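You operate a simulated robot arm through the tools that you are given. There is no shell and no other tool. Be economical: measure what you need, move in short steps, check, and stop when the job is done.

You run a simulated two-armed robot. Do the job below in one go: nothing can be reset, and whatever is moved stays where it is left.

TASK
Hold the lit green house, press it off and pack it in cell 1.
Fine: the white tree goes in cell 2 of the grey box; the cabinet light goes down to 1. Set down upright: green little house, what you pick out.

It is judged by the outcome, as a careful person would: the job done as asked, and still so three seconds after it is handed in. It fails if anything else is knocked over, pushed out of place, dropped, spilled or broken.

THE ROBOT
Two 7-joint arms with two-finger parallel grippers on one trunk, on a base that drives. Base frame: it is fixed to the floor where the robot stands at the start and does not move with it; the origin is under the middle of the robot, x ahead of it, y to its left, z up. Readings come in cm, rad, newtons and seconds.
The left shoulder is at the start at [7, 16.3, 112], the right one opposite. With the tool pointing down near the work surface each hand reaches from about 36 to 88 cm from the robot's upright axis, wherever it stands, measured 20 degrees to its own side. Places, roughly: black keyhole [80, -10, 120]; blue little house [100, -150, 100]; brass bar latch [80, -130, 120]; cabinet dimmer knob [80, -40, 90]; cell one of the storage box [80, 40, 70]; cell two of the storage box [80, 20, 70]; curio cabinet by the stairs [100, -40, 90]; light switch of the stairs cabinet [80, -30, 90]; light switch of the window cabinet [80, -150, 90]; lower door of the stairs cabinet [80, -40, 50]; lower door of the window cabinet [80, -160, 50]; slide bolt of the stairs cabinet [80, -20, 80]; slide bolt of the window cabinet [80, -130, 80]; upper door of the stairs cabinet [80, -40, 130]; upper door of the window cabinet [80, -160, 130]. Payload 3.43 kg a hand.
The TCP of each hand is the grasp point between the finger pads, 3.4 cm short of the fingertips. In the tool frame z runs along the fingers and y along their closing line. Largest opening 12.8 cm; finger width 2.4, thickness 1.2; the body of the gripper, 4.8 by 13 cm, starts 9.6 cm behind the TCP.
Orientation is told as [roll, pitch, yaw] about the base's x, y, z axes, in that order, counted from this pose: with the fingers straight down and closing along the base's y, the tool's x points along the base's -x, its y along +y and its z along -z.

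THE INTERFACE
- The arms move only by the tool servo_tool. It takes "left_increments", "right_increments" or both (then of equal length, played together; a hand with none holds still); each is a list of rows, each a list of 6 numbers: the shift along the tool's x, y, z in cm, then the turn, a rotation vector about the tool's x, y, z in rad. In form: [[dx, dy, dz, rx, ry, rz], ...]. A call has 1 to 8 rows; each row shifts and turns the commanded pose from where the row before left it, along the tool's axes as they then stand. "left_grip" and "right_grip" are, for a hand that has rows, the gripper command, from -1 (shut) to 1 (fully open), values between in proportion, set as the call begins (left out, the last holds). Rows are played at 5 a second. More than 5 cm and 0.15 rad between two rows, or a gripper value outside its range, and nothing of the call is played. A pose out of reach is approached as far as the arm can. The call stops where the force on the tool passes 90 N (or 10 N more than at its start, if that is more) or the arm is blocked; 0.2 s more then pass. Each finger travels about 15.3 cm/s and halts on what it meets, pressing with about 30 N; the grip force reading is that of the motor and also rises with nothing between the fingers. The clock runs only during rows and for 0.2 s after the last one: add rows that do not move to give the fingers time. It gives the time, the measured TCP pose, the force on the tool (base axes), the opening and the grip force at its end, in the units of the frame above (readings bear some noise), with the torque about the TCP (base axes, N m) and any sound that the robot's microphone picked up.
- Cameras (640 x 400 px; columns grow to the right, rows downward): "scene" is now at [13.79, 1.34, 134.11]; the picture's right is [0.14, -0.99, 0.00], its down [-0.55, -0.08, -0.83] and it looks along [0.82, 0.12, -0.56] (base axes); focal length 274 px, centre (320, 200). "left" rides on the left gripper at [7.6, 1.1, -16] in its tool frame; the picture's right is [-0.15, 0.99, 0.00], its down [-0.88, -0.13, -0.46] and it looks along [-0.45, -0.07, 0.89] (tool axes); focal length 234 px, centre (320, 200). "right" rides on the right gripper at [7.6, -1.1, -16] in its tool frame; the picture's right is [0.15, 0.99, 0.00], its down [-0.88, 0.13, -0.46] and it looks along [-0.45, 0.07, 0.89] (tool axes); focal length 234 px, centre (320, 200). There is no depth. A picture from a camera that has moved, and an enlarged one, comes with that camera's place and axes in the base frame and with its lens. The place of the scene camera against the robot may be out by one fixed shift of up to 1.2 cm in any direction.
- capture(camera): a new picture of that camera. The clock stands still meanwhile.
- move_column(by): slides the trunk up (or, below 0, down) by that many cm; the arms and the scene camera ride with it, the base frame stays. It gives what a move gives, with no picture.
- steer(legs): drives the robot by 1 to 6 legs, each [ahead, left, turn to the left] in cm, cm and rad, along the robot's own axes; the way and the turn of a leg run together, so that a leg with both is an arc; at most 150 cm and 3.142 rad a leg. The arms and the cameras ride along, it lands a little off, and it stops where it bumps. It gives what a move gives.
- turn_head(pan, tilt): turns the head with the scene camera to pan (to the left, within 1.501 rad either way) and tilt (down, from -0.506 to 1.204), counted from straight ahead of the robot. It gives what a move gives.
- zoom(camera, box): a new picture of the part [left, top, right, bottom] of that camera's present view, enlarged. The clock stands still meanwhile.
- close_job(): hands the job in; it is judged then, once.

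Go step by step. Nothing tells you exact positions but the pictures and the camera data: compare them with the known pose of the tool, close in by small moves and look again before you grip or let go. The budget is 120 turns and 108 pictures, counting those below and the enlarged ones. Unless the task says otherwise, let go and move clear before handing in, and close with one line.

The tools are called after "Call:" as a command line: name --argument value ..., lists and objects as JSON in quotes. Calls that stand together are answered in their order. servo_tool: Moves the arms, as the interface text tells. Its arguments: {"type":"object","properties":{"left_increments":{"type":"array","items":{"type":"array","items":{"type":"number"}}},"left_grip":{"type":"number"},"right_increments":{"type":"array","items":{"type":"array","items":{"type":"number"}}},"right_grip":{"type":"number"}},"required":[]} The other tools are called the same way: move_column (by) slides the trunk up or down; steer (legs) drives the base; turn_head (pan, tilt) turns the head that bears the scene camera; capture (camera) takes a picture; zoom (camera, box) takes an enlarged picture of a part of a camera's view; close_job () hands the job in.

At the start:

```text
clock: 0.0
left_tool_pos: [50.15, 33.12, 111.79]
left_tool_rot: [0.001, 0.001, 0.002]
left_contact_force: [0.2, -0.5, -0.2]
left_ft_torque: [-0.03, 0.0, -0.01]
left_opening: 12.79
left_finger_force: 0.0
right_tool_pos: [50.91, -11.57, 112.24]
right_tool_rot: [0.0, 0.0, 0.001]
right_contact_force: [-0.4, 0.1, -1.2]
right_ft_torque: [-0.01, 0.02, -0.01]
right_opening: 12.81
right_finger_force: 0.0
trunk travel left (down, up): [-60.0, 34.0]
robot x, y, heading: [0.18, -0.3, 0.0]
head pan, tilt: [0.14, 0.592]
```

scene: 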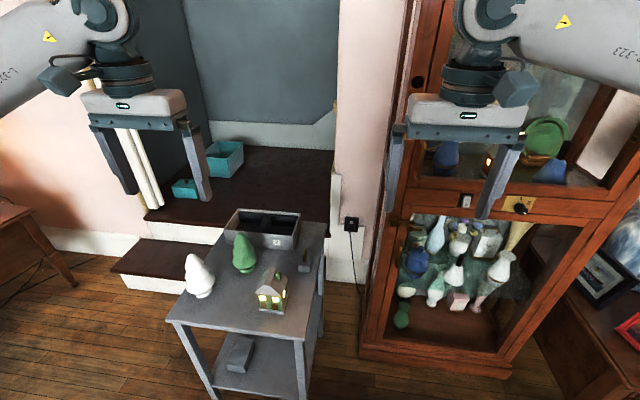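
right: 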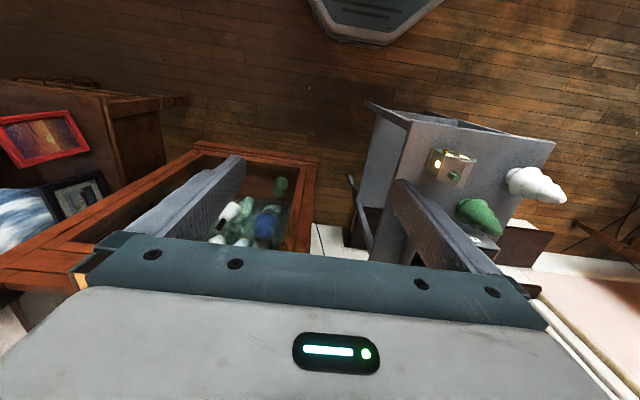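
left: 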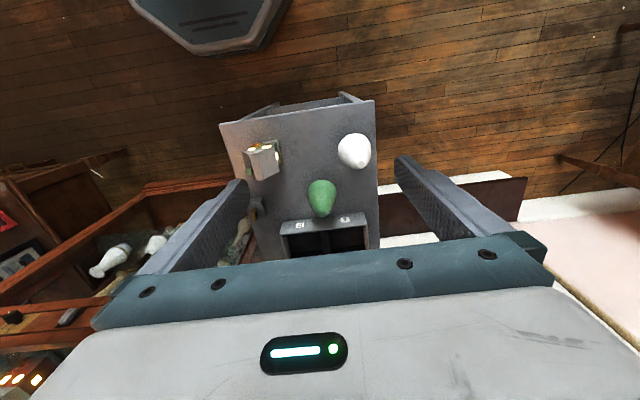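

I see a small grey cart with a lit green house, a green tree, a white tree and a grey two-cell box, with the cabinet to the right. I'll take enlarged looks at the cart and the cabinet controls.

Call:
zoom --camera "scene" --box '[160, 190, 340, 330]'

Call:
zoom --camera "scene" --box '[400, 110, 600, 240]'

Call:
zoom --camera "left" --box '[200, 80, 400, 280]'

```text
2.86 times, centred on (250, 260) of scene
camera zoom: at [13.79, 1.34, 134.11], right [0.14, -0.99, 0.0], down [-0.55, -0.08, -0.83], along [0.82, 0.12, -0.56], focal length 783 px, centre (520, 29)
```

zoom: 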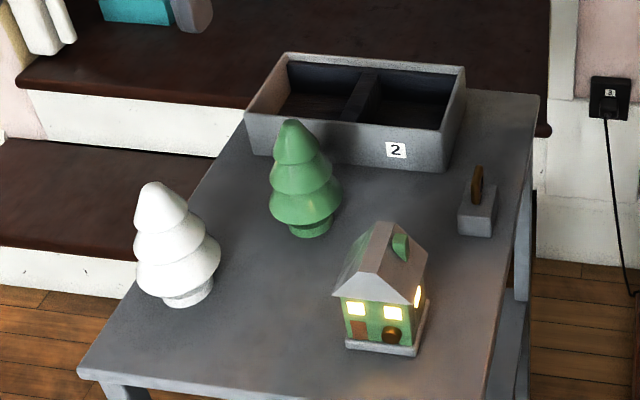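

```text
3.08 times, centred on (500, 175) of scene
camera zoom: at [13.79, 1.34, 134.11], right [0.14, -0.99, 0.0], down [-0.55, -0.08, -0.83], along [0.82, 0.12, -0.56], focal length 843 px, centre (-234, 277)
```

zoom: 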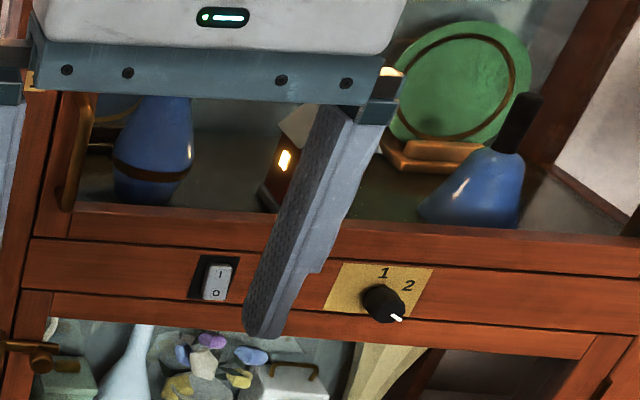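

```text
2.00 times, centred on (300, 180) of left
camera zoom: at [42.8, 34.22, 127.69], right [0.15, 0.99, 0.0], down [0.88, -0.13, 0.46], along [0.45, -0.07, -0.89], focal length 468 px, centre (360, 240)
```

zoom: 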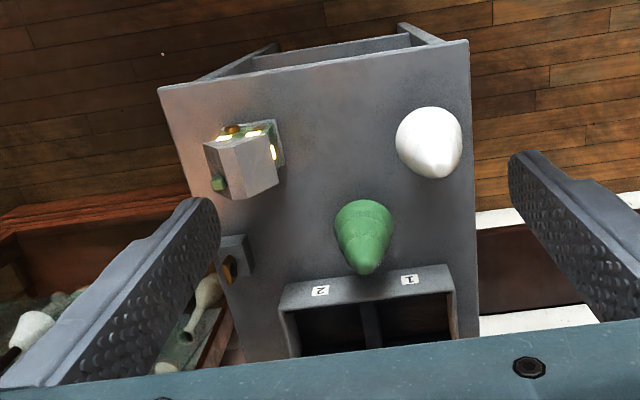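

The house stands near (56, 19, 72) with a bronze button on the side facing me. The white tree is near (56, 39), and the box spans about x 76–86, y 18–41. I'll drive 10 cm ahead for reach and look again.

Call:
steer --legs '[[10, 0, 0]]'

Call:
turn_head --pan 0.6 --tilt 0.95

Call:
capture --camera "scene"

Call:
capture --camera "left"

```text
clock: 1.1
left_tool_pos: [60.31, 33.1, 111.86]
left_tool_rot: [0.003, 0.0, 0.002]
left_contact_force: [-1.0, 0.3, 0.3]
left_ft_torque: [-0.01, 0.02, 0.03]
left_opening: 12.79
left_finger_force: 0.0
right_tool_pos: [60.8, -11.57, 112.24]
right_tool_rot: [0.0, 0.0, -0.001]
right_contact_force: [0.4, 0.4, -0.4]
right_ft_torque: [0.01, 0.01, 0.06]
right_opening: 12.82
right_finger_force: 0.0
trunk travel left (down, up): [-60.0, 34.0]
robot x, y, heading: [10.28, 0.03, 0.007]
head pan, tilt: [0.14, 0.592]
```

```text
clock: 2.1
left_tool_pos: [60.16, 33.16, 111.83]
left_tool_rot: [-0.001, -0.001, 0.002]
left_contact_force: [0.0, -0.5, -0.2]
left_ft_torque: [0.01, -0.01, -0.02]
left_opening: 12.81
left_finger_force: 0.0
right_tool_pos: [60.86, -11.59, 112.3]
right_tool_rot: [0.001, 0.002, 0.0]
right_contact_force: [0.0, -0.2, 0.1]
right_ft_torque: [0.0, -0.03, -0.01]
right_opening: 12.79
right_finger_force: 0.0
trunk travel left (down, up): [-60.0, 34.0]
robot x, y, heading: [9.97, -0.1, -0.002]
head pan, tilt: [0.6, 0.949]
```

```text
101 pictures are left
camera scene: at [20.98, 4.21, 131.2], right [0.56, -0.83, 0.0], down [-0.67, -0.46, -0.58], along [0.48, 0.33, -0.81], focal length 274 px, centre (320, 200)
```

scene: 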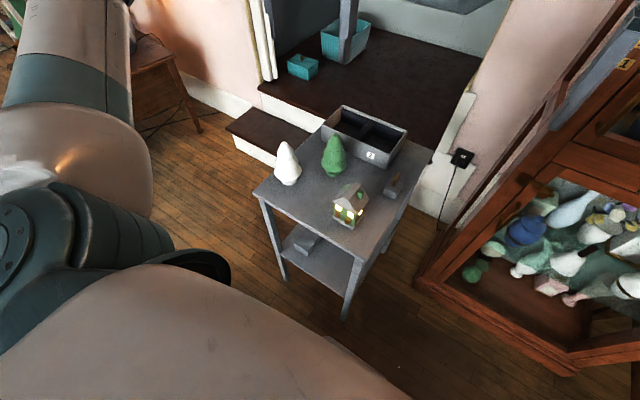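

```text
100 pictures are left
camera left: at [52.77, 34.22, 127.71], right [0.15, 0.99, 0.0], down [0.88, -0.13, 0.46], along [0.45, -0.07, -0.89], focal length 234 px, centre (320, 200)
```

left: 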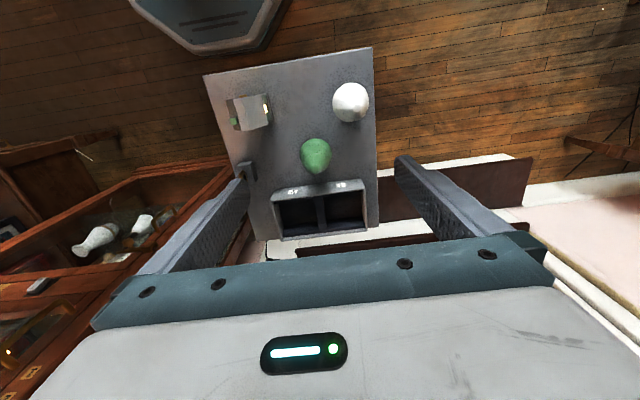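

The cart is clear of my base. I'll bring the left hand down over the house to see it and the box close up.

Call:
servo_tool --left_increments '[[0.8, -2.9, 3.5, 0, 0, 0], [0.8, -2.9, 3.5, 0, 0, 0], [0.8, -2.9, 3.5, 0, 0, 0], [0.8, -2.9, 3.5, 0, 0, 0], [0, 0, 0, 0, 0, 0]]' --left_grip 1

Call:
capture --camera "left"

Call:
zoom --camera "scene" --box '[250, 90, 430, 240]'

```text
clock: 3.3
left_tool_pos: [56.92, 21.57, 97.84]
left_tool_rot: [-0.002, -0.001, 0.002]
left_contact_force: [0.2, 0.8, -0.3]
left_ft_torque: [-0.01, -0.01, 0.0]
left_opening: 12.8
left_finger_force: 0.0
right_tool_pos: [60.79, -11.65, 112.3]
right_tool_rot: [0.001, 0.001, -0.001]
right_contact_force: [0.0, -0.4, -0.7]
right_ft_torque: [-0.04, 0.01, 0.0]
right_opening: 12.79
right_finger_force: 0.1
trunk travel left (down, up): [-60.0, 34.0]
robot x, y, heading: [9.95, -0.17, 0.003]
head pan, tilt: [0.6, 0.949]
```

```text
99 pictures are left
camera left: at [49.43, 22.59, 113.66], right [0.14, 0.99, 0.0], down [0.88, -0.13, 0.46], along [0.45, -0.07, -0.89], focal length 234 px, centre (320, 200)
```

left: 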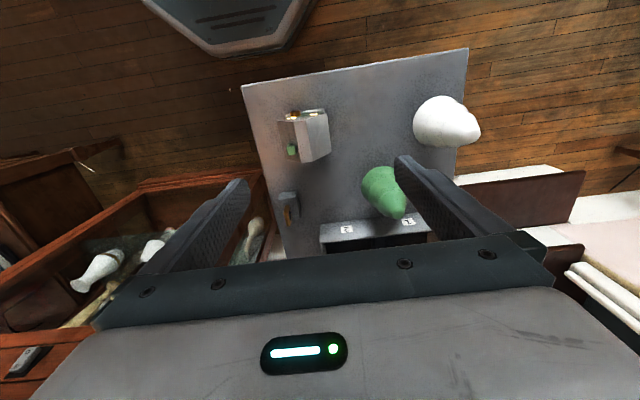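

```text
2.67 times, centred on (340, 165) of scene
camera zoom: at [20.96, 4.26, 131.2], right [0.56, -0.83, 0.0], down [-0.67, -0.46, -0.58], along [0.48, 0.33, -0.81], focal length 731 px, centre (267, 293)
```

zoom: 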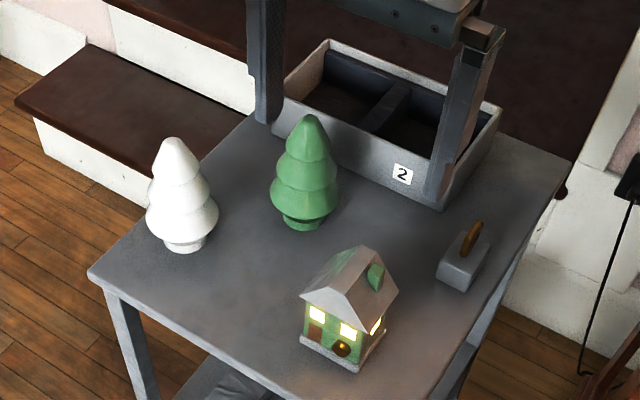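

Call:
zoom --camera "scene" --box '[320, 175, 380, 235]'

Call:
zoom --camera "left" --box '[250, 80, 370, 190]'

```text
6.67 times, centred on (350, 205) of scene
camera zoom: at [20.96, 4.26, 131.2], right [0.56, -0.83, 0.0], down [-0.67, -0.46, -0.58], along [0.48, 0.33, -0.81], focal length 1827 px, centre (120, 167)
```

zoom: 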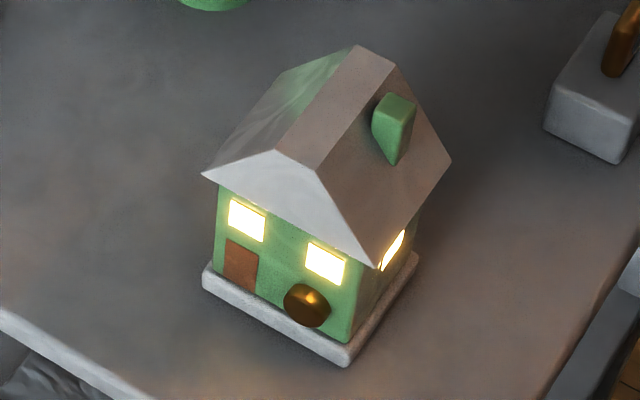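

```text
3.64 times, centred on (310, 135) of left
camera zoom: at [49.43, 22.59, 113.66], right [0.14, 0.99, 0.0], down [0.88, -0.13, 0.46], along [0.45, -0.07, -0.89], focal length 852 px, centre (356, 436)
```

zoom: 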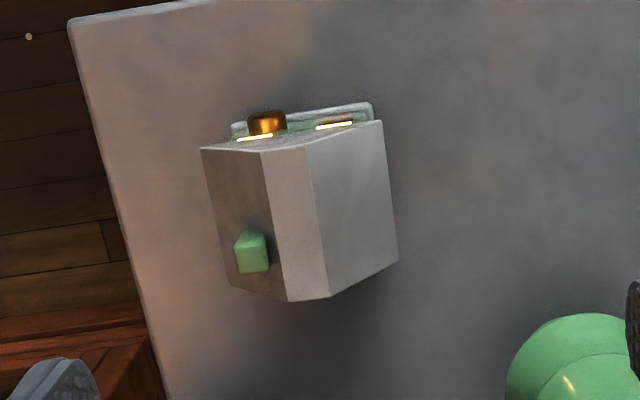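

The house (about 5 deep, 7 wide, 10 tall) has flat gable ends facing ±x, with the bronze button low on the front. I'll turn the left hand a quarter so that it closes along x on the gables.

Call:
servo_tool --left_increments '[[0, 0, 0, 0, 0, 0.1428], [0, 0, 0, 0, 0, 0.1428], [0, 0, 0, 0, 0, 0.1428], [0, 0, 0, 0, 0, 0.1428], [0, 0, 0, 0, 0, 0.1428], [0, 0, 0, 0, 0, 0.1428], [0, 0, 0, 0, 0, 0.1428], [0, 0, 0, 0, 0, 0.1428]]'

Call:
servo_tool --left_increments '[[0, 0, 0, 0, 0, 0.1428], [0, 0, 0, 0, 0, 0.1428], [0, 0, 0, 0, 0, 0.1428], [0, 0, 0, 0, 0, 0]]'

Call:
capture --camera "left"

Call:
capture --camera "scene"

```text
clock: 5.1
left_tool_pos: [57.03, 21.6, 97.86]
left_tool_rot: [0.0, 0.0, -1.144]
left_contact_force: [-0.4, 0.4, 0.5]
left_ft_torque: [0.0, 0.0, -0.02]
left_opening: 12.79
left_finger_force: 0.0
right_tool_pos: [60.82, -11.51, 112.17]
right_tool_rot: [0.0, 0.001, -0.001]
right_contact_force: [0.7, -0.5, 0.9]
right_ft_torque: [0.02, -0.05, -0.02]
right_opening: 12.8
right_finger_force: 0.1
trunk travel left (down, up): [-60.0, 34.0]
robot x, y, heading: [9.98, 0.12, -0.003]
head pan, tilt: [0.6, 0.949]
```

```text
clock: 6.1
left_tool_pos: [47.57, 23.03, 99.49]
left_tool_rot: [0.001, 0.001, -1.569]
left_contact_force: [0.1, 0.6, -0.8]
left_ft_torque: [0.0, 0.03, -0.01]
left_opening: 12.77
left_finger_force: 0.0
left hand out of reach, approached as far as the arm can: row 2, 3
right_tool_pos: [60.92, -11.55, 112.15]
right_tool_rot: [-0.002, 0.001, 0.0]
right_contact_force: [0.2, 0.8, 0.1]
right_ft_torque: [-0.01, -0.01, 0.01]
right_opening: 12.8
right_finger_force: 0.0
trunk travel left (down, up): [-60.0, 34.0]
robot x, y, heading: [9.73, 0.1, -0.004]
head pan, tilt: [0.6, 0.949]
```

```text
95 pictures are left
camera left: at [48.81, 30.62, 115.41], right [0.99, -0.14, 0.0], down [-0.13, -0.88, 0.45], along [-0.07, -0.45, -0.89], focal length 234 px, centre (320, 200)
```

left: 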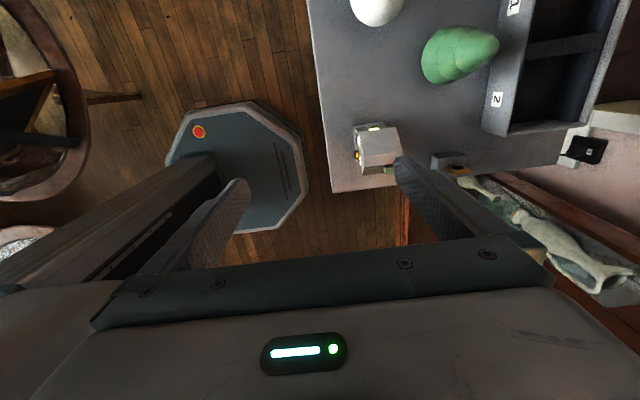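

```text
94 pictures are left
camera scene: at [21.13, 4.22, 131.18], right [0.56, -0.83, 0.0], down [-0.67, -0.46, -0.58], along [0.48, 0.33, -0.81], focal length 274 px, centre (320, 200)
```

scene: 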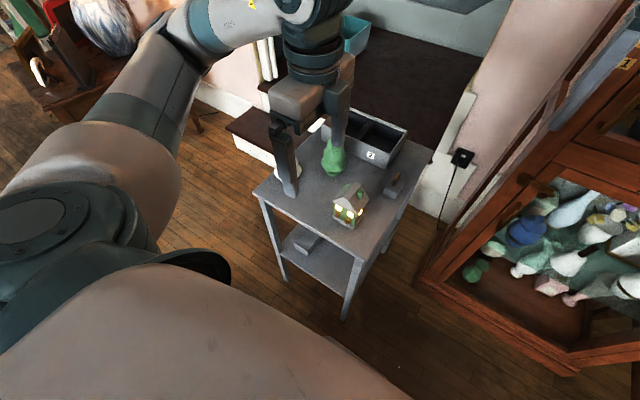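

A yaw of −90° is out of reach for the left arm there. I'll turn back and try the other sense, staying at safe height.

Call:
servo_tool --left_increments '[[0, 0, 0, 0, 0, -0.1428], [0, 0, 0, 0, 0, -0.1428], [0, 0, 0, 0, 0, -0.1428], [0, 0, 0, 0, 0, -0.1428], [0, 0, 0, 0, 0, -0.1428], [0, 0, 0, 0, 0, -0.1428], [0, 0, 0, 0, 0, -0.1428], [0, 0, 0, 0, 0, -0.1428]]'

Call:
servo_tool --left_increments '[[0, 0, 0, 0, 0, -0.1428], [0, 0, 0, 0, 0, -0.1428], [0, 0, 0, 0, 0, -0.1428], [0, 0, 0, 0, 0, -0.1428], [0, 0, 0, 0, 0, -0.1428], [0, 0, 0, 0, 0, -0.1428], [0, 0, 0, 0, 0, -0.1428]]'

Call:
servo_tool --left_increments '[[0, 0, 0, 0, 0, -0.1428], [0, 0, 0, 0, 0, -0.1428], [0, 0, 0, 0, 0, -0.1428], [0, 0, 0, 0, 0, -0.1428], [0, 0, 0, 0, 0, -0.1428], [0, 0, 0, 0, 0, -0.1428], [0, 0, 0, 0, 0, -0.1428]]'

```text
clock: 7.9
left_tool_pos: [47.54, 23.06, 99.58]
left_tool_rot: [-0.001, -0.001, -0.424]
left_contact_force: [0.5, -0.6, -0.4]
left_ft_torque: [0.01, 0.04, 0.01]
left_opening: 12.79
left_finger_force: 0.0
right_tool_pos: [60.78, -11.67, 112.32]
right_tool_rot: [0.0, -0.001, 0.001]
right_contact_force: [-0.8, -0.3, -0.2]
right_ft_torque: [0.02, -0.01, 0.01]
right_opening: 12.81
right_finger_force: 0.0
trunk travel left (down, up): [-60.0, 34.0]
robot x, y, heading: [9.73, 0.05, 0.002]
head pan, tilt: [0.6, 0.949]
```

```text
clock: 9.5
left_tool_pos: [47.48, 22.97, 99.53]
left_tool_rot: [0.001, 0.0, 0.574]
left_contact_force: [0.5, -0.6, 0.4]
left_ft_torque: [0.04, -0.01, -0.03]
left_opening: 12.79
left_finger_force: 0.0
right_tool_pos: [60.79, -11.56, 112.22]
right_tool_rot: [0.0, 0.0, 0.001]
right_contact_force: [-0.9, 1.1, -0.1]
right_ft_torque: [-0.03, -0.02, 0.0]
right_opening: 12.81
right_finger_force: 0.0
trunk travel left (down, up): [-60.0, 34.0]
robot x, y, heading: [9.86, -0.11, 0.0]
head pan, tilt: [0.6, 0.949]
```

```text
clock: 11.1
left_tool_pos: [47.61, 22.99, 99.63]
left_tool_rot: [0.001, 0.0, 1.574]
left_contact_force: [0.8, 0.1, 0.8]
left_ft_torque: [-0.01, 0.02, 0.01]
left_opening: 12.79
left_finger_force: 0.0
right_tool_pos: [60.82, -11.61, 112.24]
right_tool_rot: [0.0, 0.0, 0.001]
right_contact_force: [0.6, -0.9, -0.3]
right_ft_torque: [-0.02, 0.02, -0.03]
right_opening: 12.81
right_finger_force: 0.0
trunk travel left (down, up): [-60.0, 34.0]
robot x, y, heading: [9.77, -0.04, 0.005]
head pan, tilt: [0.6, 0.949]
```

The positive yaw works. Now I'll centre over the house, still high, and look.

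Call:
servo_tool --left_increments '[[1.2, -2.8, 0, 0, 0, 0], [1.2, -2.8, 0, 0, 0, 0], [1.1, -2.8, 0, 0, 0, 0], [0, 0, 0, 0, 0, 0]]'

Call:
capture --camera "left"

Call:
capture --camera "scene"

```text
clock: 12.1
left_tool_pos: [55.89, 19.43, 99.66]
left_tool_rot: [0.0, 0.0, 1.571]
left_contact_force: [0.4, 0.3, 0.8]
left_ft_torque: [0.04, 0.01, 0.0]
left_opening: 12.79
left_finger_force: 0.1
right_tool_pos: [60.84, -11.63, 112.18]
right_tool_rot: [0.002, 0.0, -0.001]
right_contact_force: [0.0, 0.3, -0.7]
right_ft_torque: [-0.01, -0.04, 0.0]
right_opening: 12.81
right_finger_force: 0.1
trunk travel left (down, up): [-60.0, 34.0]
robot x, y, heading: [10.42, 0.16, 0.001]
head pan, tilt: [0.6, 0.949]
```

```text
93 pictures are left
camera left: at [54.84, 11.82, 115.54], right [-0.99, 0.15, 0.0], down [0.13, 0.88, 0.46], along [0.07, 0.45, -0.89], focal length 234 px, centre (320, 200)
```

left: 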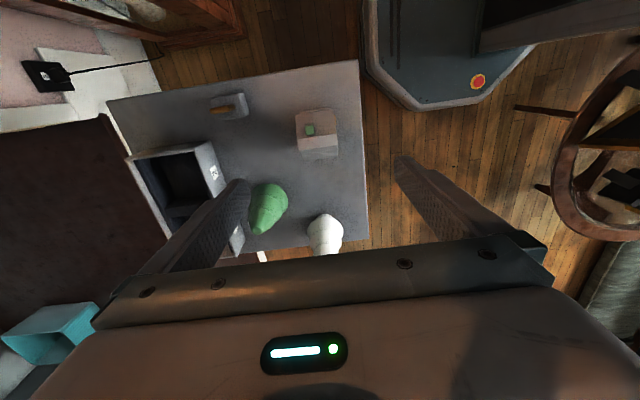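

```text
92 pictures are left
camera scene: at [20.98, 4.25, 131.19], right [0.56, -0.83, 0.0], down [-0.67, -0.46, -0.58], along [0.48, 0.33, -0.81], focal length 274 px, centre (320, 200)
```

scene: 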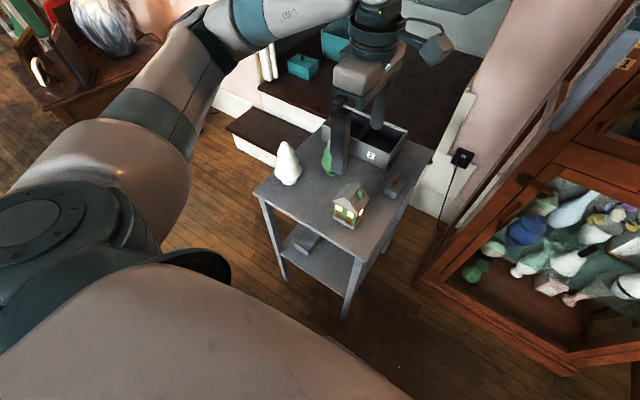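

Call:
zoom --camera "left" --box '[280, 90, 360, 170]'

Call:
zoom --camera "left" --box '[100, 60, 400, 270]'

```text
5.00 times, centred on (320, 130) of left
camera zoom: at [54.84, 11.82, 115.54], right [-0.99, 0.15, 0.0], down [0.13, 0.88, 0.46], along [0.07, 0.45, -0.89], focal length 1171 px, centre (320, 550)
```

zoom: 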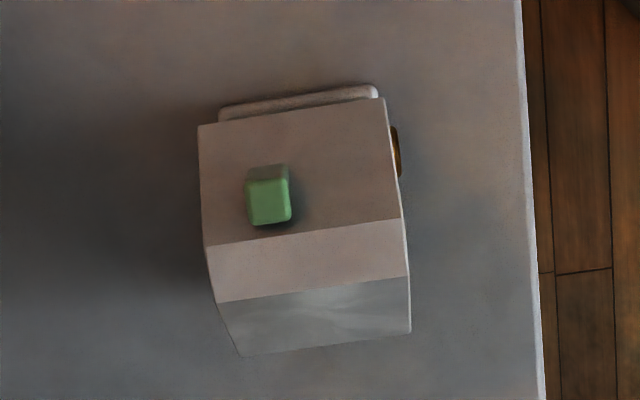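

```text
1.90 times, centred on (250, 165) of left
camera zoom: at [54.84, 11.82, 115.54], right [-0.99, 0.15, 0.0], down [0.13, 0.88, 0.46], along [0.07, 0.45, -0.89], focal length 446 px, centre (453, 267)
```

zoom: 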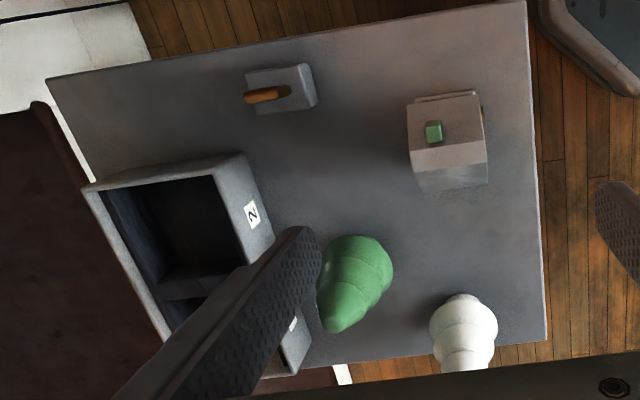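

The wrist view gives the house centre at about (56.4, 19.4) with the ridge at z ≈ 82.4. I'll descend to gable height and check before gripping.

Call:
servo_tool --left_increments '[[0, -0.4, 4.5, 0, 0, 0], [0, 0, 4.5, 0, 0, 0], [0, 0, 4.5, 0, 0, 0], [0, 0, 3, 0, 0, 0], [0, 0, 2.1, 0, 0, 0], [0, 0, 0, 0, 0, 0]]'

Call:
capture --camera "left"

Call:
zoom --camera "scene" --box '[290, 140, 410, 240]'

```text
clock: 13.5
left_tool_pos: [56.32, 19.54, 81.09]
left_tool_rot: [0.002, 0.0, 1.572]
left_contact_force: [-1.0, -0.2, 0.5]
left_ft_torque: [-0.03, -0.02, 0.01]
left_opening: 12.79
left_finger_force: 0.0
right_tool_pos: [60.83, -11.65, 112.19]
right_tool_rot: [0.0, -0.001, 0.001]
right_contact_force: [0.3, 0.0, 1.3]
right_ft_torque: [-0.04, 0.0, -0.01]
right_opening: 12.79
right_finger_force: 0.1
trunk travel left (down, up): [-60.0, 34.0]
robot x, y, heading: [9.87, -0.27, -0.002]
head pan, tilt: [0.6, 0.949]
```

```text
89 pictures are left
camera left: at [55.41, 11.92, 96.94], right [-0.99, 0.15, 0.0], down [0.13, 0.88, 0.46], along [0.07, 0.45, -0.89], focal length 234 px, centre (320, 200)
```

left: 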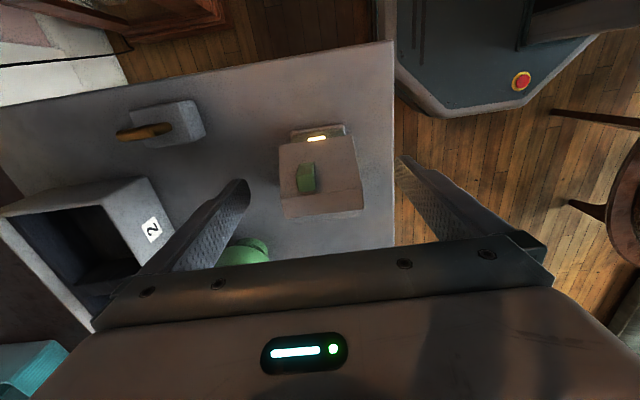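

```text
4.00 times, centred on (350, 190) of scene
camera zoom: at [21.02, 4.2, 131.19], right [0.56, -0.83, 0.0], down [-0.67, -0.46, -0.58], along [0.48, 0.33, -0.81], focal length 1096 px, centre (200, 240)
```

zoom: 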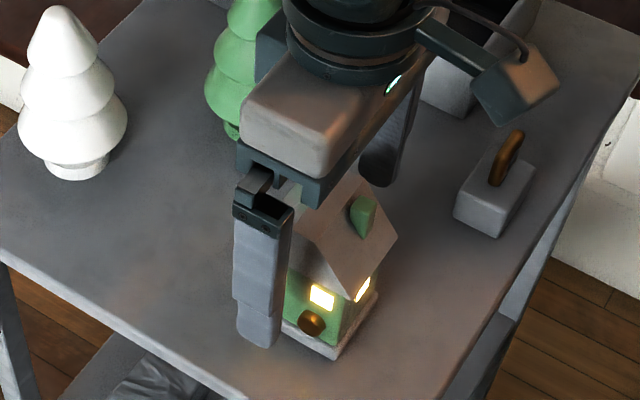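

The fingers straddle the gables centrally. I'll close gently and wait.

Call:
servo_tool --left_increments '[[0, 0, 0, 0, 0, 0], [0, 0, 0, 0, 0, 0], [0, 0, 0, 0, 0, 0], [0, 0, 0, 0, 0, 0]]' --left_grip -1

Call:
capture --camera "left"

Call:
zoom --camera "scene" --box '[290, 140, 410, 240]'

```text
clock: 14.5
left_tool_pos: [56.33, 19.53, 81.18]
left_tool_rot: [0.0, 0.0, 1.572]
left_contact_force: [-0.7, 0.7, -0.2]
left_ft_torque: [-0.04, 0.01, 0.01]
left_opening: 5.55
left_finger_force: 30.1
right_tool_pos: [60.96, -11.64, 112.2]
right_tool_rot: [0.001, -0.001, 0.0]
right_contact_force: [0.3, 0.5, -0.3]
right_ft_torque: [0.03, 0.01, 0.03]
right_opening: 12.81
right_finger_force: 0.0
trunk travel left (down, up): [-60.0, 34.0]
robot x, y, heading: [10.27, 0.07, 0.004]
head pan, tilt: [0.6, 0.949]
```

```text
87 pictures are left
camera left: at [55.41, 11.93, 96.95], right [-0.99, 0.15, 0.0], down [0.13, 0.88, 0.46], along [0.07, 0.45, -0.89], focal length 234 px, centre (320, 200)
```

left: 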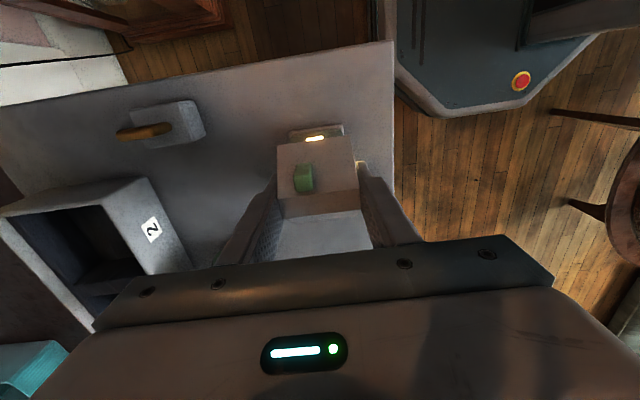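

```text
4.00 times, centred on (350, 190) of scene
camera zoom: at [21.04, 4.21, 131.19], right [0.56, -0.83, 0.0], down [-0.67, -0.46, -0.58], along [0.48, 0.33, -0.81], focal length 1096 px, centre (200, 240)
```

zoom: 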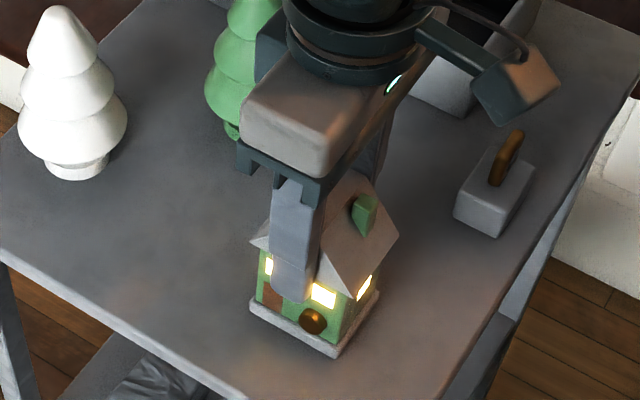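

The house is firmly held (opening 5.55). Now I'll turn the right hand to point forward, well away from everything, with its fingers shut.

Call:
servo_tool --right_increments '[[0, 0, 0, 0, -0.1428, 0], [0, 0, 0, 0, -0.1428, 0], [0, 0, 0, 0, -0.1428, 0], [0, 0, 0, 0, -0.1428, 0], [0, 0, 0, 0, -0.1428, 0], [0, 0, 0, 0, -0.1428, 0]]' --right_grip -1

Call:
servo_tool --right_increments '[[0, 0, 0, 0, -0.1428, 0], [0, 0, 0, 0, -0.1428, 0], [0, 0, 0, 0, -0.1428, 0], [0, 0, 0, 0, -0.1428, 0], [0, 0, 0, 0, -0.1428, 0], [0, 0, 0, 0, 0, 0]]'

Call:
servo_tool --left_increments '[[0, 0, -4, 0, 0, 0], [0, 0, -4, 0, 0, 0], [0, 0, -4, 0, 0, 0], [0, 0, -4, 0, 0, 0], [0, 0, 0, 0, 0, 0]]'

Call:
capture --camera "scene"

```text
clock: 15.9
left_tool_pos: [56.38, 19.57, 80.96]
left_tool_rot: [0.0, 0.001, 1.571]
left_contact_force: [-0.8, 0.3, 0.2]
left_ft_torque: [-0.02, -0.01, 0.02]
left_opening: 5.56
left_finger_force: 29.7
right_tool_pos: [60.87, -11.72, 112.25]
right_tool_rot: [0.001, -0.857, -0.002]
right_contact_force: [-0.2, 0.7, 1.0]
right_ft_torque: [0.01, 0.03, -0.02]
right_opening: 0.0
right_finger_force: 30.0
trunk travel left (down, up): [-60.0, 34.0]
robot x, y, heading: [10.09, -0.31, -0.005]
head pan, tilt: [0.6, 0.949]
```

```text
clock: 17.3
left_tool_pos: [56.46, 19.49, 81.12]
left_tool_rot: [0.0, 0.0, 1.57]
left_contact_force: [-0.6, 0.3, -0.2]
left_ft_torque: [0.05, -0.02, -0.01]
left_opening: 5.6
left_finger_force: 29.9
right_tool_pos: [67.32, -8.02, 114.51]
right_tool_rot: [1.598, -1.569, -1.6]
right_contact_force: [0.6, -1.0, -0.1]
right_ft_torque: [0.0, 0.0, 0.01]
right_opening: 0.0
right_finger_force: 30.3
right hand out of reach, approached as far as the arm can: row 1, 2, 3, 4, 5
trunk travel left (down, up): [-60.0, 34.0]
robot x, y, heading: [10.1, 0.35, -0.003]
head pan, tilt: [0.6, 0.949]
```

```text
clock: 18.5
left_tool_pos: [56.27, 19.49, 96.94]
left_tool_rot: [0.001, 0.001, 1.571]
left_contact_force: [0.4, 0.2, -3.1]
left_ft_torque: [0.01, 0.03, -0.01]
left_opening: 5.57
left_finger_force: 30.3
right_tool_pos: [67.32, -7.91, 114.65]
right_tool_rot: [-0.243, -1.567, 0.241]
right_contact_force: [1.0, 0.2, -0.6]
right_ft_torque: [-0.02, -0.01, -0.05]
right_opening: 0.0
right_finger_force: 29.2
trunk travel left (down, up): [-60.0, 34.0]
robot x, y, heading: [9.77, 0.18, -0.004]
head pan, tilt: [0.6, 0.949]
```

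```text
85 pictures are left
camera scene: at [21.08, 4.26, 131.18], right [0.56, -0.83, 0.0], down [-0.67, -0.46, -0.58], along [0.48, 0.33, -0.81], focal length 274 px, centre (320, 200)
```

scene: 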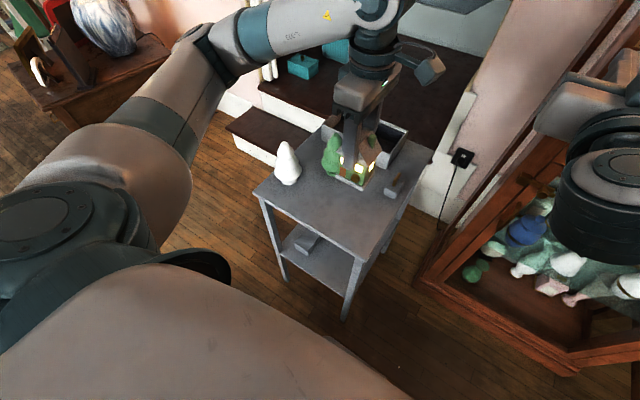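

The house is up, still upright. A horizontal right hand reaches only from x ≈ 67 on, so I'll hold the house further out, near (78, 12), and bring the right hand in front of it.

Call:
servo_tool --left_increments '[[1.25, -3.6, -1.2, 0, 0, 0], [1.25, -3.6, -1.2, 0, 0, 0], [1.25, -3.6, -1.2, 0, 0, 0], [1.25, -3.6, -1.2, 0, 0, 0], [1.25, -3.6, -1.2, 0, 0, 0], [1.25, -3.6, -1.2, 0, 0, 0], [0, 0, 0, 0, 0, 0]]'

Call:
servo_tool --right_increments '[[3, 0, 0, 0, 0, 0], [3, 1, 0, 0, 0, 0], [3, 3, 0, 0, 0, 0], [3, 3, 0, 0, 0, 0], [2.5, 3, 0, 0, 0, 0], [2, 4, 0, 0, 0, 0], [0, 0, 0, 0, 0, 0]]'

Call:
capture --camera "scene"

Call:
capture --camera "right"

```text
clock: 20.1
left_tool_pos: [77.91, 12.15, 104.22]
left_tool_rot: [0.0, 0.003, 1.569]
left_contact_force: [-0.2, -0.7, -2.6]
left_ft_torque: [-0.03, -0.02, 0.0]
left_opening: 5.58
left_finger_force: 30.6
right_tool_pos: [67.23, -7.74, 114.69]
right_tool_rot: [-0.844, -1.571, 0.842]
right_contact_force: [0.6, 0.4, 0.4]
right_ft_torque: [-0.01, 0.01, -0.03]
right_opening: 0.01
right_finger_force: 29.7
trunk travel left (down, up): [-60.0, 34.0]
robot x, y, heading: [9.84, -0.14, -0.003]
head pan, tilt: [0.6, 0.949]
```

```text
clock: 21.7
left_tool_pos: [77.98, 12.09, 104.27]
left_tool_rot: [0.0, 0.001, 1.572]
left_contact_force: [-0.7, -0.8, -1.4]
left_ft_torque: [0.03, 0.02, 0.0]
left_opening: 5.56
left_finger_force: 30.0
right_tool_pos: [67.35, 5.96, 98.21]
right_tool_rot: [0.915, -1.568, -0.916]
right_contact_force: [0.2, 0.2, 0.7]
right_ft_torque: [-0.03, -0.01, 0.0]
right_opening: 0.0
right_finger_force: 30.5
trunk travel left (down, up): [-60.0, 34.0]
robot x, y, heading: [10.18, 0.29, -0.006]
head pan, tilt: [0.6, 0.949]
```

```text
84 pictures are left
camera scene: at [21.05, 4.08, 131.19], right [0.56, -0.83, 0.0], down [-0.67, -0.46, -0.58], along [0.48, 0.33, -0.81], focal length 274 px, centre (320, 200)
```

scene: 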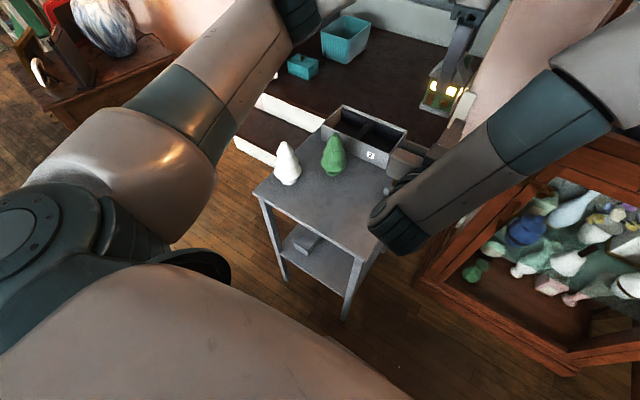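

```text
83 pictures are left
camera right: at [51.47, 4.82, 90.64], right [0.0, 0.99, -0.15], down [-0.45, 0.13, 0.88], along [0.89, 0.07, 0.45], focal length 234 px, centre (320, 200)
```

right: 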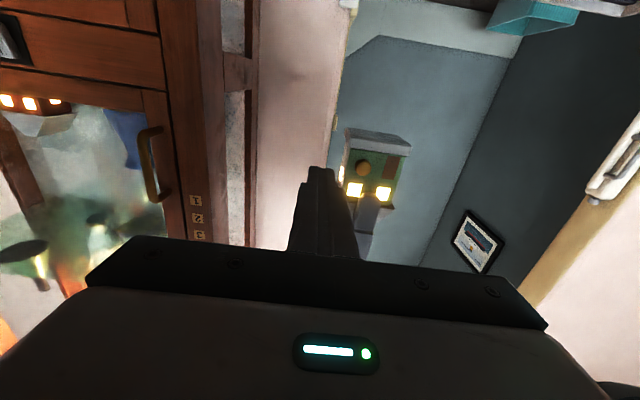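

The button is in view in the right-hand camera (upside down). I'll enlarge it to aim.

Call:
zoom --camera "right" --box '[280, 100, 440, 260]'

Call:
zoom --camera "scene" --box '[380, 40, 500, 160]'

```text
2.50 times, centred on (360, 180) of right
camera zoom: at [51.47, 4.82, 90.64], right [0.0, 0.99, -0.15], down [-0.45, 0.13, 0.88], along [0.89, 0.07, 0.45], focal length 585 px, centre (220, 250)
```

zoom: 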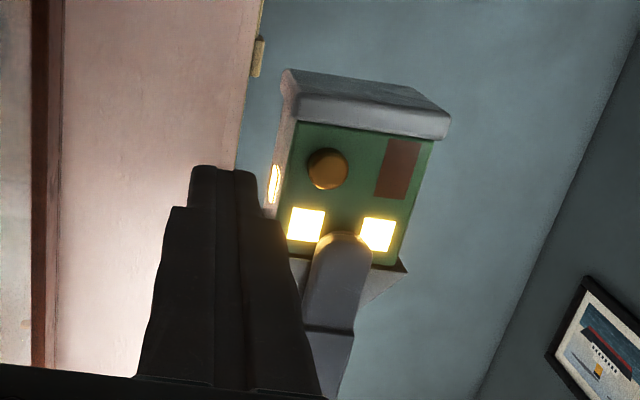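

```text
3.33 times, centred on (440, 100) of scene
camera zoom: at [21.05, 4.08, 131.19], right [0.56, -0.83, 0.0], down [-0.67, -0.46, -0.58], along [0.48, 0.33, -0.81], focal length 914 px, centre (-80, 533)
```

zoom: 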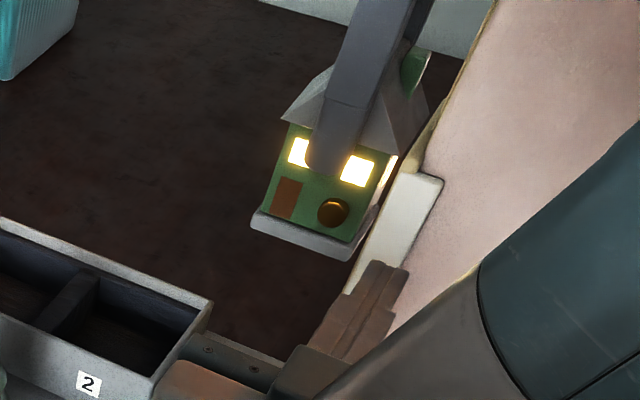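

The button sits near (74.6, 10.5, 98.0). I'll line the shut fingertips up and come close.

Call:
servo_tool --right_increments '[[0.2, 2.3, 0, 0, 0, 0], [0, 2.25, 0, 0, 0, 0], [0, 0, 1.5, 0, 0, 0], [0, 0, 1.0, 0, 0, 0], [0, 0, 0, 0, 0, 0]]'

Call:
zoom --camera "right" --box '[280, 100, 440, 260]'

Call:
zoom --camera "scene" --box '[380, 40, 500, 160]'

```text
clock: 22.9
left_tool_pos: [77.9, 12.12, 104.21]
left_tool_rot: [0.0, 0.0, 1.57]
left_contact_force: [0.2, -0.2, -2.3]
left_ft_torque: [0.03, 0.01, 0.02]
left_opening: 5.58
left_finger_force: 29.8
right_tool_pos: [70.02, 10.67, 98.09]
right_tool_rot: [0.078, -1.57, -0.078]
right_contact_force: [0.1, 0.5, 0.0]
right_ft_torque: [0.01, 0.0, -0.02]
right_opening: 0.0
right_finger_force: 29.8
trunk travel left (down, up): [-60.0, 34.0]
robot x, y, heading: [10.53, 0.34, 0.005]
head pan, tilt: [0.6, 0.949]
```

```text
2.50 times, centred on (360, 180) of right
camera zoom: at [53.98, 9.61, 90.38], right [0.0, 0.99, -0.15], down [-0.46, 0.13, 0.88], along [0.89, 0.07, 0.45], focal length 585 px, centre (220, 250)
```

zoom: 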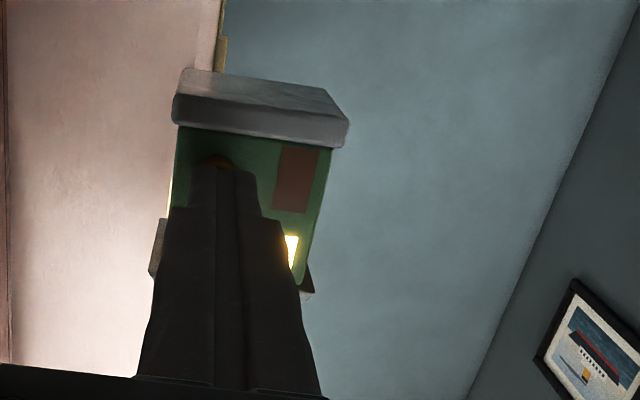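

```text
3.33 times, centred on (440, 100) of scene
camera zoom: at [21.05, 4.22, 131.19], right [0.56, -0.83, 0.0], down [-0.67, -0.46, -0.58], along [0.48, 0.33, -0.81], focal length 914 px, centre (-80, 533)
```

zoom: 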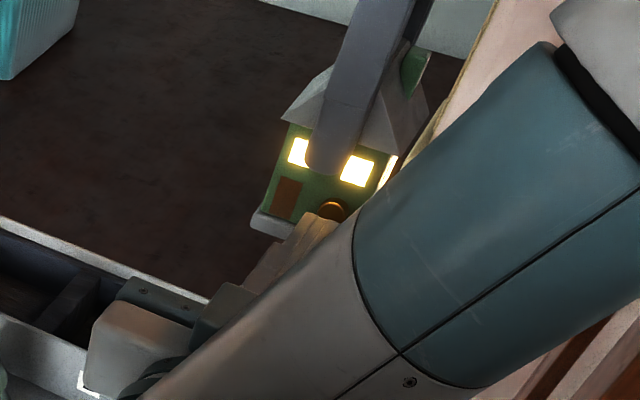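

Aligned. Pressing forward in small steps.

Call:
servo_tool --right_increments '[[0, 0, 0.3, 0, 0, 0], [0, 0, 0.3, 0, 0, 0], [0, 0, 0.2, 0, 0, 0], [0, 0, 0.2, 0, 0, 0]]'

Call:
zoom --camera "scene" --box '[380, 40, 500, 160]'

```text
clock: 23.9
left_tool_pos: [77.89, 12.12, 104.18]
left_tool_rot: [0.0, -0.001, 1.571]
left_contact_force: [0.5, -0.2, -2.0]
left_ft_torque: [0.01, 0.0, -0.01]
left_opening: 5.57
left_finger_force: 30.1
right_tool_pos: [70.79, 10.52, 97.94]
right_tool_rot: [-0.017, -1.57, 0.014]
right_contact_force: [-0.1, 1.0, 0.7]
right_ft_torque: [0.02, 0.03, -0.01]
right_opening: 0.0
right_finger_force: 30.2
trunk travel left (down, up): [-60.0, 34.0]
robot x, y, heading: [9.96, 0.04, 0.004]
head pan, tilt: [0.6, 0.949]
```

```text
3.33 times, centred on (440, 100) of scene
camera zoom: at [21.06, 4.22, 131.19], right [0.56, -0.83, 0.0], down [-0.67, -0.46, -0.58], along [0.48, 0.33, -0.81], focal length 914 px, centre (-80, 533)
```

zoom: 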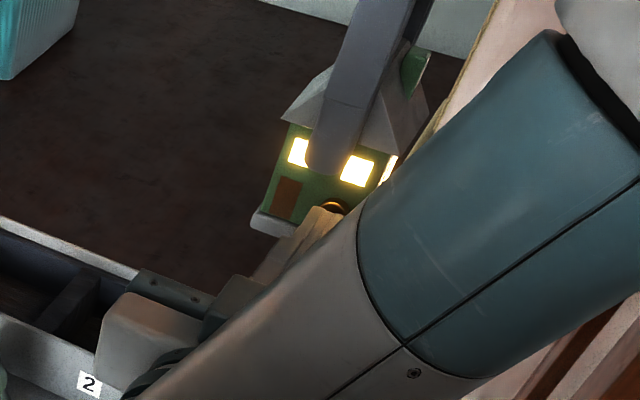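

Call:
servo_tool --right_increments '[[0, 0, 0.2, 0, 0, 0], [0, 0, 0.2, 0, 0, 0]]'

Call:
zoom --camera "scene" --box '[380, 40, 500, 160]'

```text
clock: 24.5
left_tool_pos: [77.98, 12.12, 104.17]
left_tool_rot: [-0.001, -0.001, 1.57]
left_contact_force: [-0.5, 0.7, -2.1]
left_ft_torque: [0.02, 0.01, 0.0]
left_opening: 5.57
left_finger_force: 30.2
right_tool_pos: [71.07, 10.68, 97.99]
right_tool_rot: [-0.651, -1.571, 0.649]
right_contact_force: [0.0, 0.0, -0.6]
right_ft_torque: [0.0, 0.02, -0.02]
right_opening: 0.01
right_finger_force: 29.5
trunk travel left (down, up): [-60.0, 34.0]
robot x, y, heading: [9.84, 0.25, 0.006]
head pan, tilt: [0.6, 0.949]
```

```text
3.33 times, centred on (440, 100) of scene
camera zoom: at [21.06, 4.22, 131.19], right [0.56, -0.83, 0.0], down [-0.67, -0.46, -0.58], along [0.48, 0.33, -0.81], focal length 914 px, centre (-80, 533)
```

zoom: 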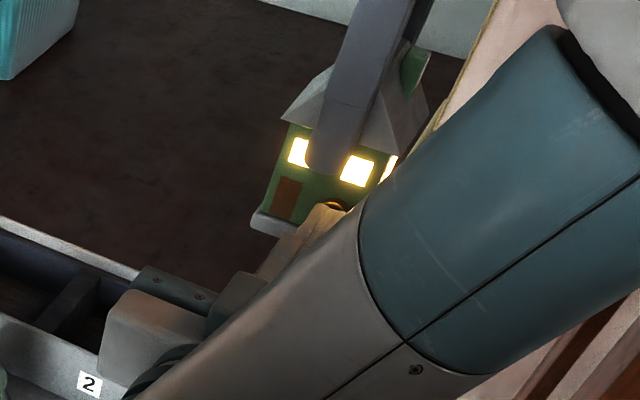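

Still no contact. A few more small steps, watching the force.

Call:
servo_tool --right_increments '[[0, 0, 0.2, 0, 0, 0], [0, 0, 0.2, 0, 0, 0]]'

Call:
zoom --camera "scene" --box '[380, 40, 500, 160]'

```text
clock: 25.1
left_tool_pos: [77.87, 12.0, 104.25]
left_tool_rot: [-0.001, 0.0, 1.572]
left_contact_force: [2.9, 1.7, -2.3]
left_ft_torque: [0.1, -0.13, 0.0]
left_opening: 5.56
left_finger_force: 30.0
right_tool_pos: [71.5, 10.52, 98.04]
right_tool_rot: [-0.252, -1.569, 0.253]
right_contact_force: [-3.0, -2.3, -0.7]
right_ft_torque: [-0.01, 0.0, -0.06]
right_opening: 0.02
right_finger_force: 30.1
trunk travel left (down, up): [-60.0, 34.0]
robot x, y, heading: [10.04, 0.07, 0.003]
head pan, tilt: [0.6, 0.949]
heard: click
```

```text
3.33 times, centred on (440, 100) of scene
camera zoom: at [21.06, 4.22, 131.19], right [0.56, -0.83, 0.0], down [-0.67, -0.46, -0.58], along [0.48, 0.33, -0.81], focal length 914 px, centre (-80, 533)
```

zoom: 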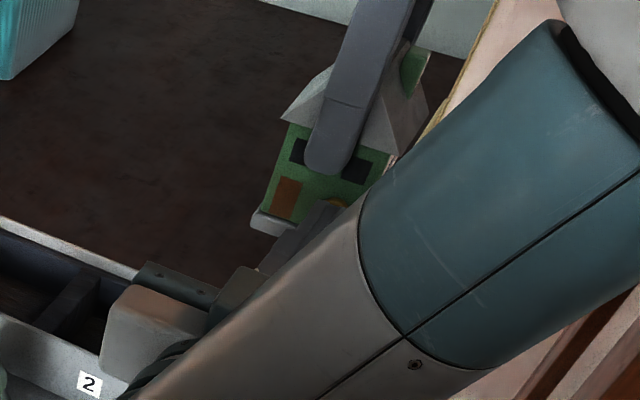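

Click heard and the windows are dark: the house is off. I'll withdraw the right hand and look at the box.

Call:
servo_tool --right_increments '[[0, 0, -2, 0, 0, 0], [0, 0, -3, 0, 0, 0], [-1, -4.5, 0, 0, 0, 0], [-2, -4, 0, 0, 0, 0], [-3, -3.5, 0, 0, 0, 0], [-3, -3.5, 0, 0, 0, 0], [-3, -3, 0, 0, 0, 0], [0, 0, 0, 0, 0, 0]]'

Call:
turn_head --pan 0.45 --tilt 0.75

Call:
capture --camera "scene"

Call:
zoom --camera "left" --box '[0, 60, 400, 330]'

```text
clock: 26.9
left_tool_pos: [78.01, 12.17, 104.13]
left_tool_rot: [0.0, 0.002, 1.573]
left_contact_force: [-0.4, -0.1, -2.0]
left_ft_torque: [-0.03, 0.01, 0.02]
left_opening: 5.57
left_finger_force: 30.6
right_tool_pos: [67.12, -7.43, 109.96]
right_tool_rot: [-0.731, -1.571, 0.726]
right_contact_force: [-0.2, 1.0, -0.2]
right_ft_torque: [-0.01, 0.0, -0.02]
right_opening: 0.03
right_finger_force: 29.5
right hand out of reach, approached as far as the arm can: row 7
trunk travel left (down, up): [-60.0, 34.0]
robot x, y, heading: [9.94, 0.13, -0.002]
head pan, tilt: [0.6, 0.949]
```

```text
clock: 27.6
left_tool_pos: [77.92, 12.17, 104.14]
left_tool_rot: [0.002, 0.001, 1.571]
left_contact_force: [-0.4, 0.4, -1.3]
left_ft_torque: [0.0, 0.0, 0.03]
left_opening: 5.59
left_finger_force: 30.0
right_tool_pos: [67.02, -7.56, 109.9]
right_tool_rot: [0.553, -1.57, -0.555]
right_contact_force: [-0.1, 0.7, 0.3]
right_ft_torque: [-0.02, 0.0, 0.04]
right_opening: 0.0
right_finger_force: 30.3
trunk travel left (down, up): [-60.0, 34.0]
robot x, y, heading: [9.82, -0.14, 0.001]
head pan, tilt: [0.45, 0.75]
```

```text
75 pictures are left
camera scene: at [22.5, 3.69, 132.74], right [0.44, -0.9, 0.0], down [-0.61, -0.3, -0.73], along [0.66, 0.32, -0.68], focal length 274 px, centre (320, 200)
```

scene: 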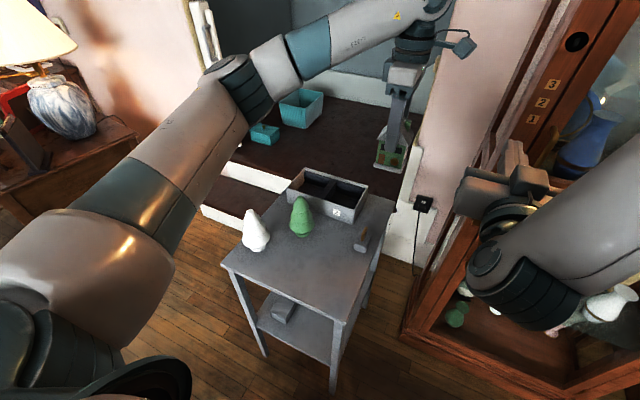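

```text
1.48 times, centred on (200, 195) of left
camera zoom: at [76.94, 4.49, 120.06], right [-0.99, 0.15, 0.0], down [0.13, 0.88, 0.46], along [0.07, 0.45, -0.89], focal length 347 px, centre (498, 207)
```

zoom: 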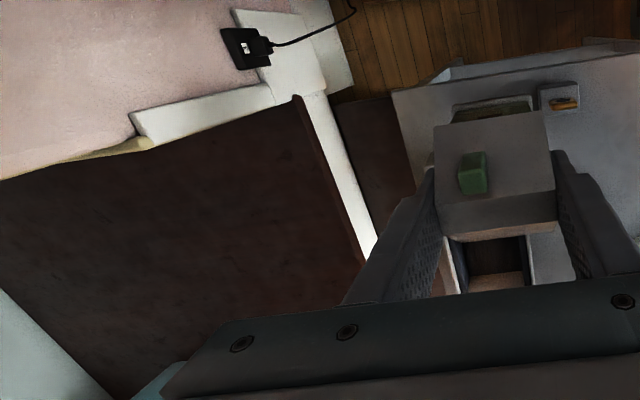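

Call:
zoom --camera "scene" --box '[270, 150, 390, 235]'

```text
4.71 times, centred on (330, 192) of scene
camera zoom: at [22.5, 3.69, 132.74], right [0.44, -0.9, 0.0], down [-0.61, -0.3, -0.73], along [0.66, 0.32, -0.68], focal length 1290 px, centre (273, 235)
```

zoom: 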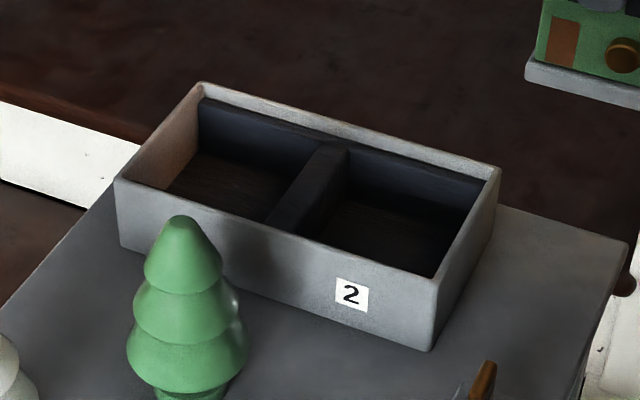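

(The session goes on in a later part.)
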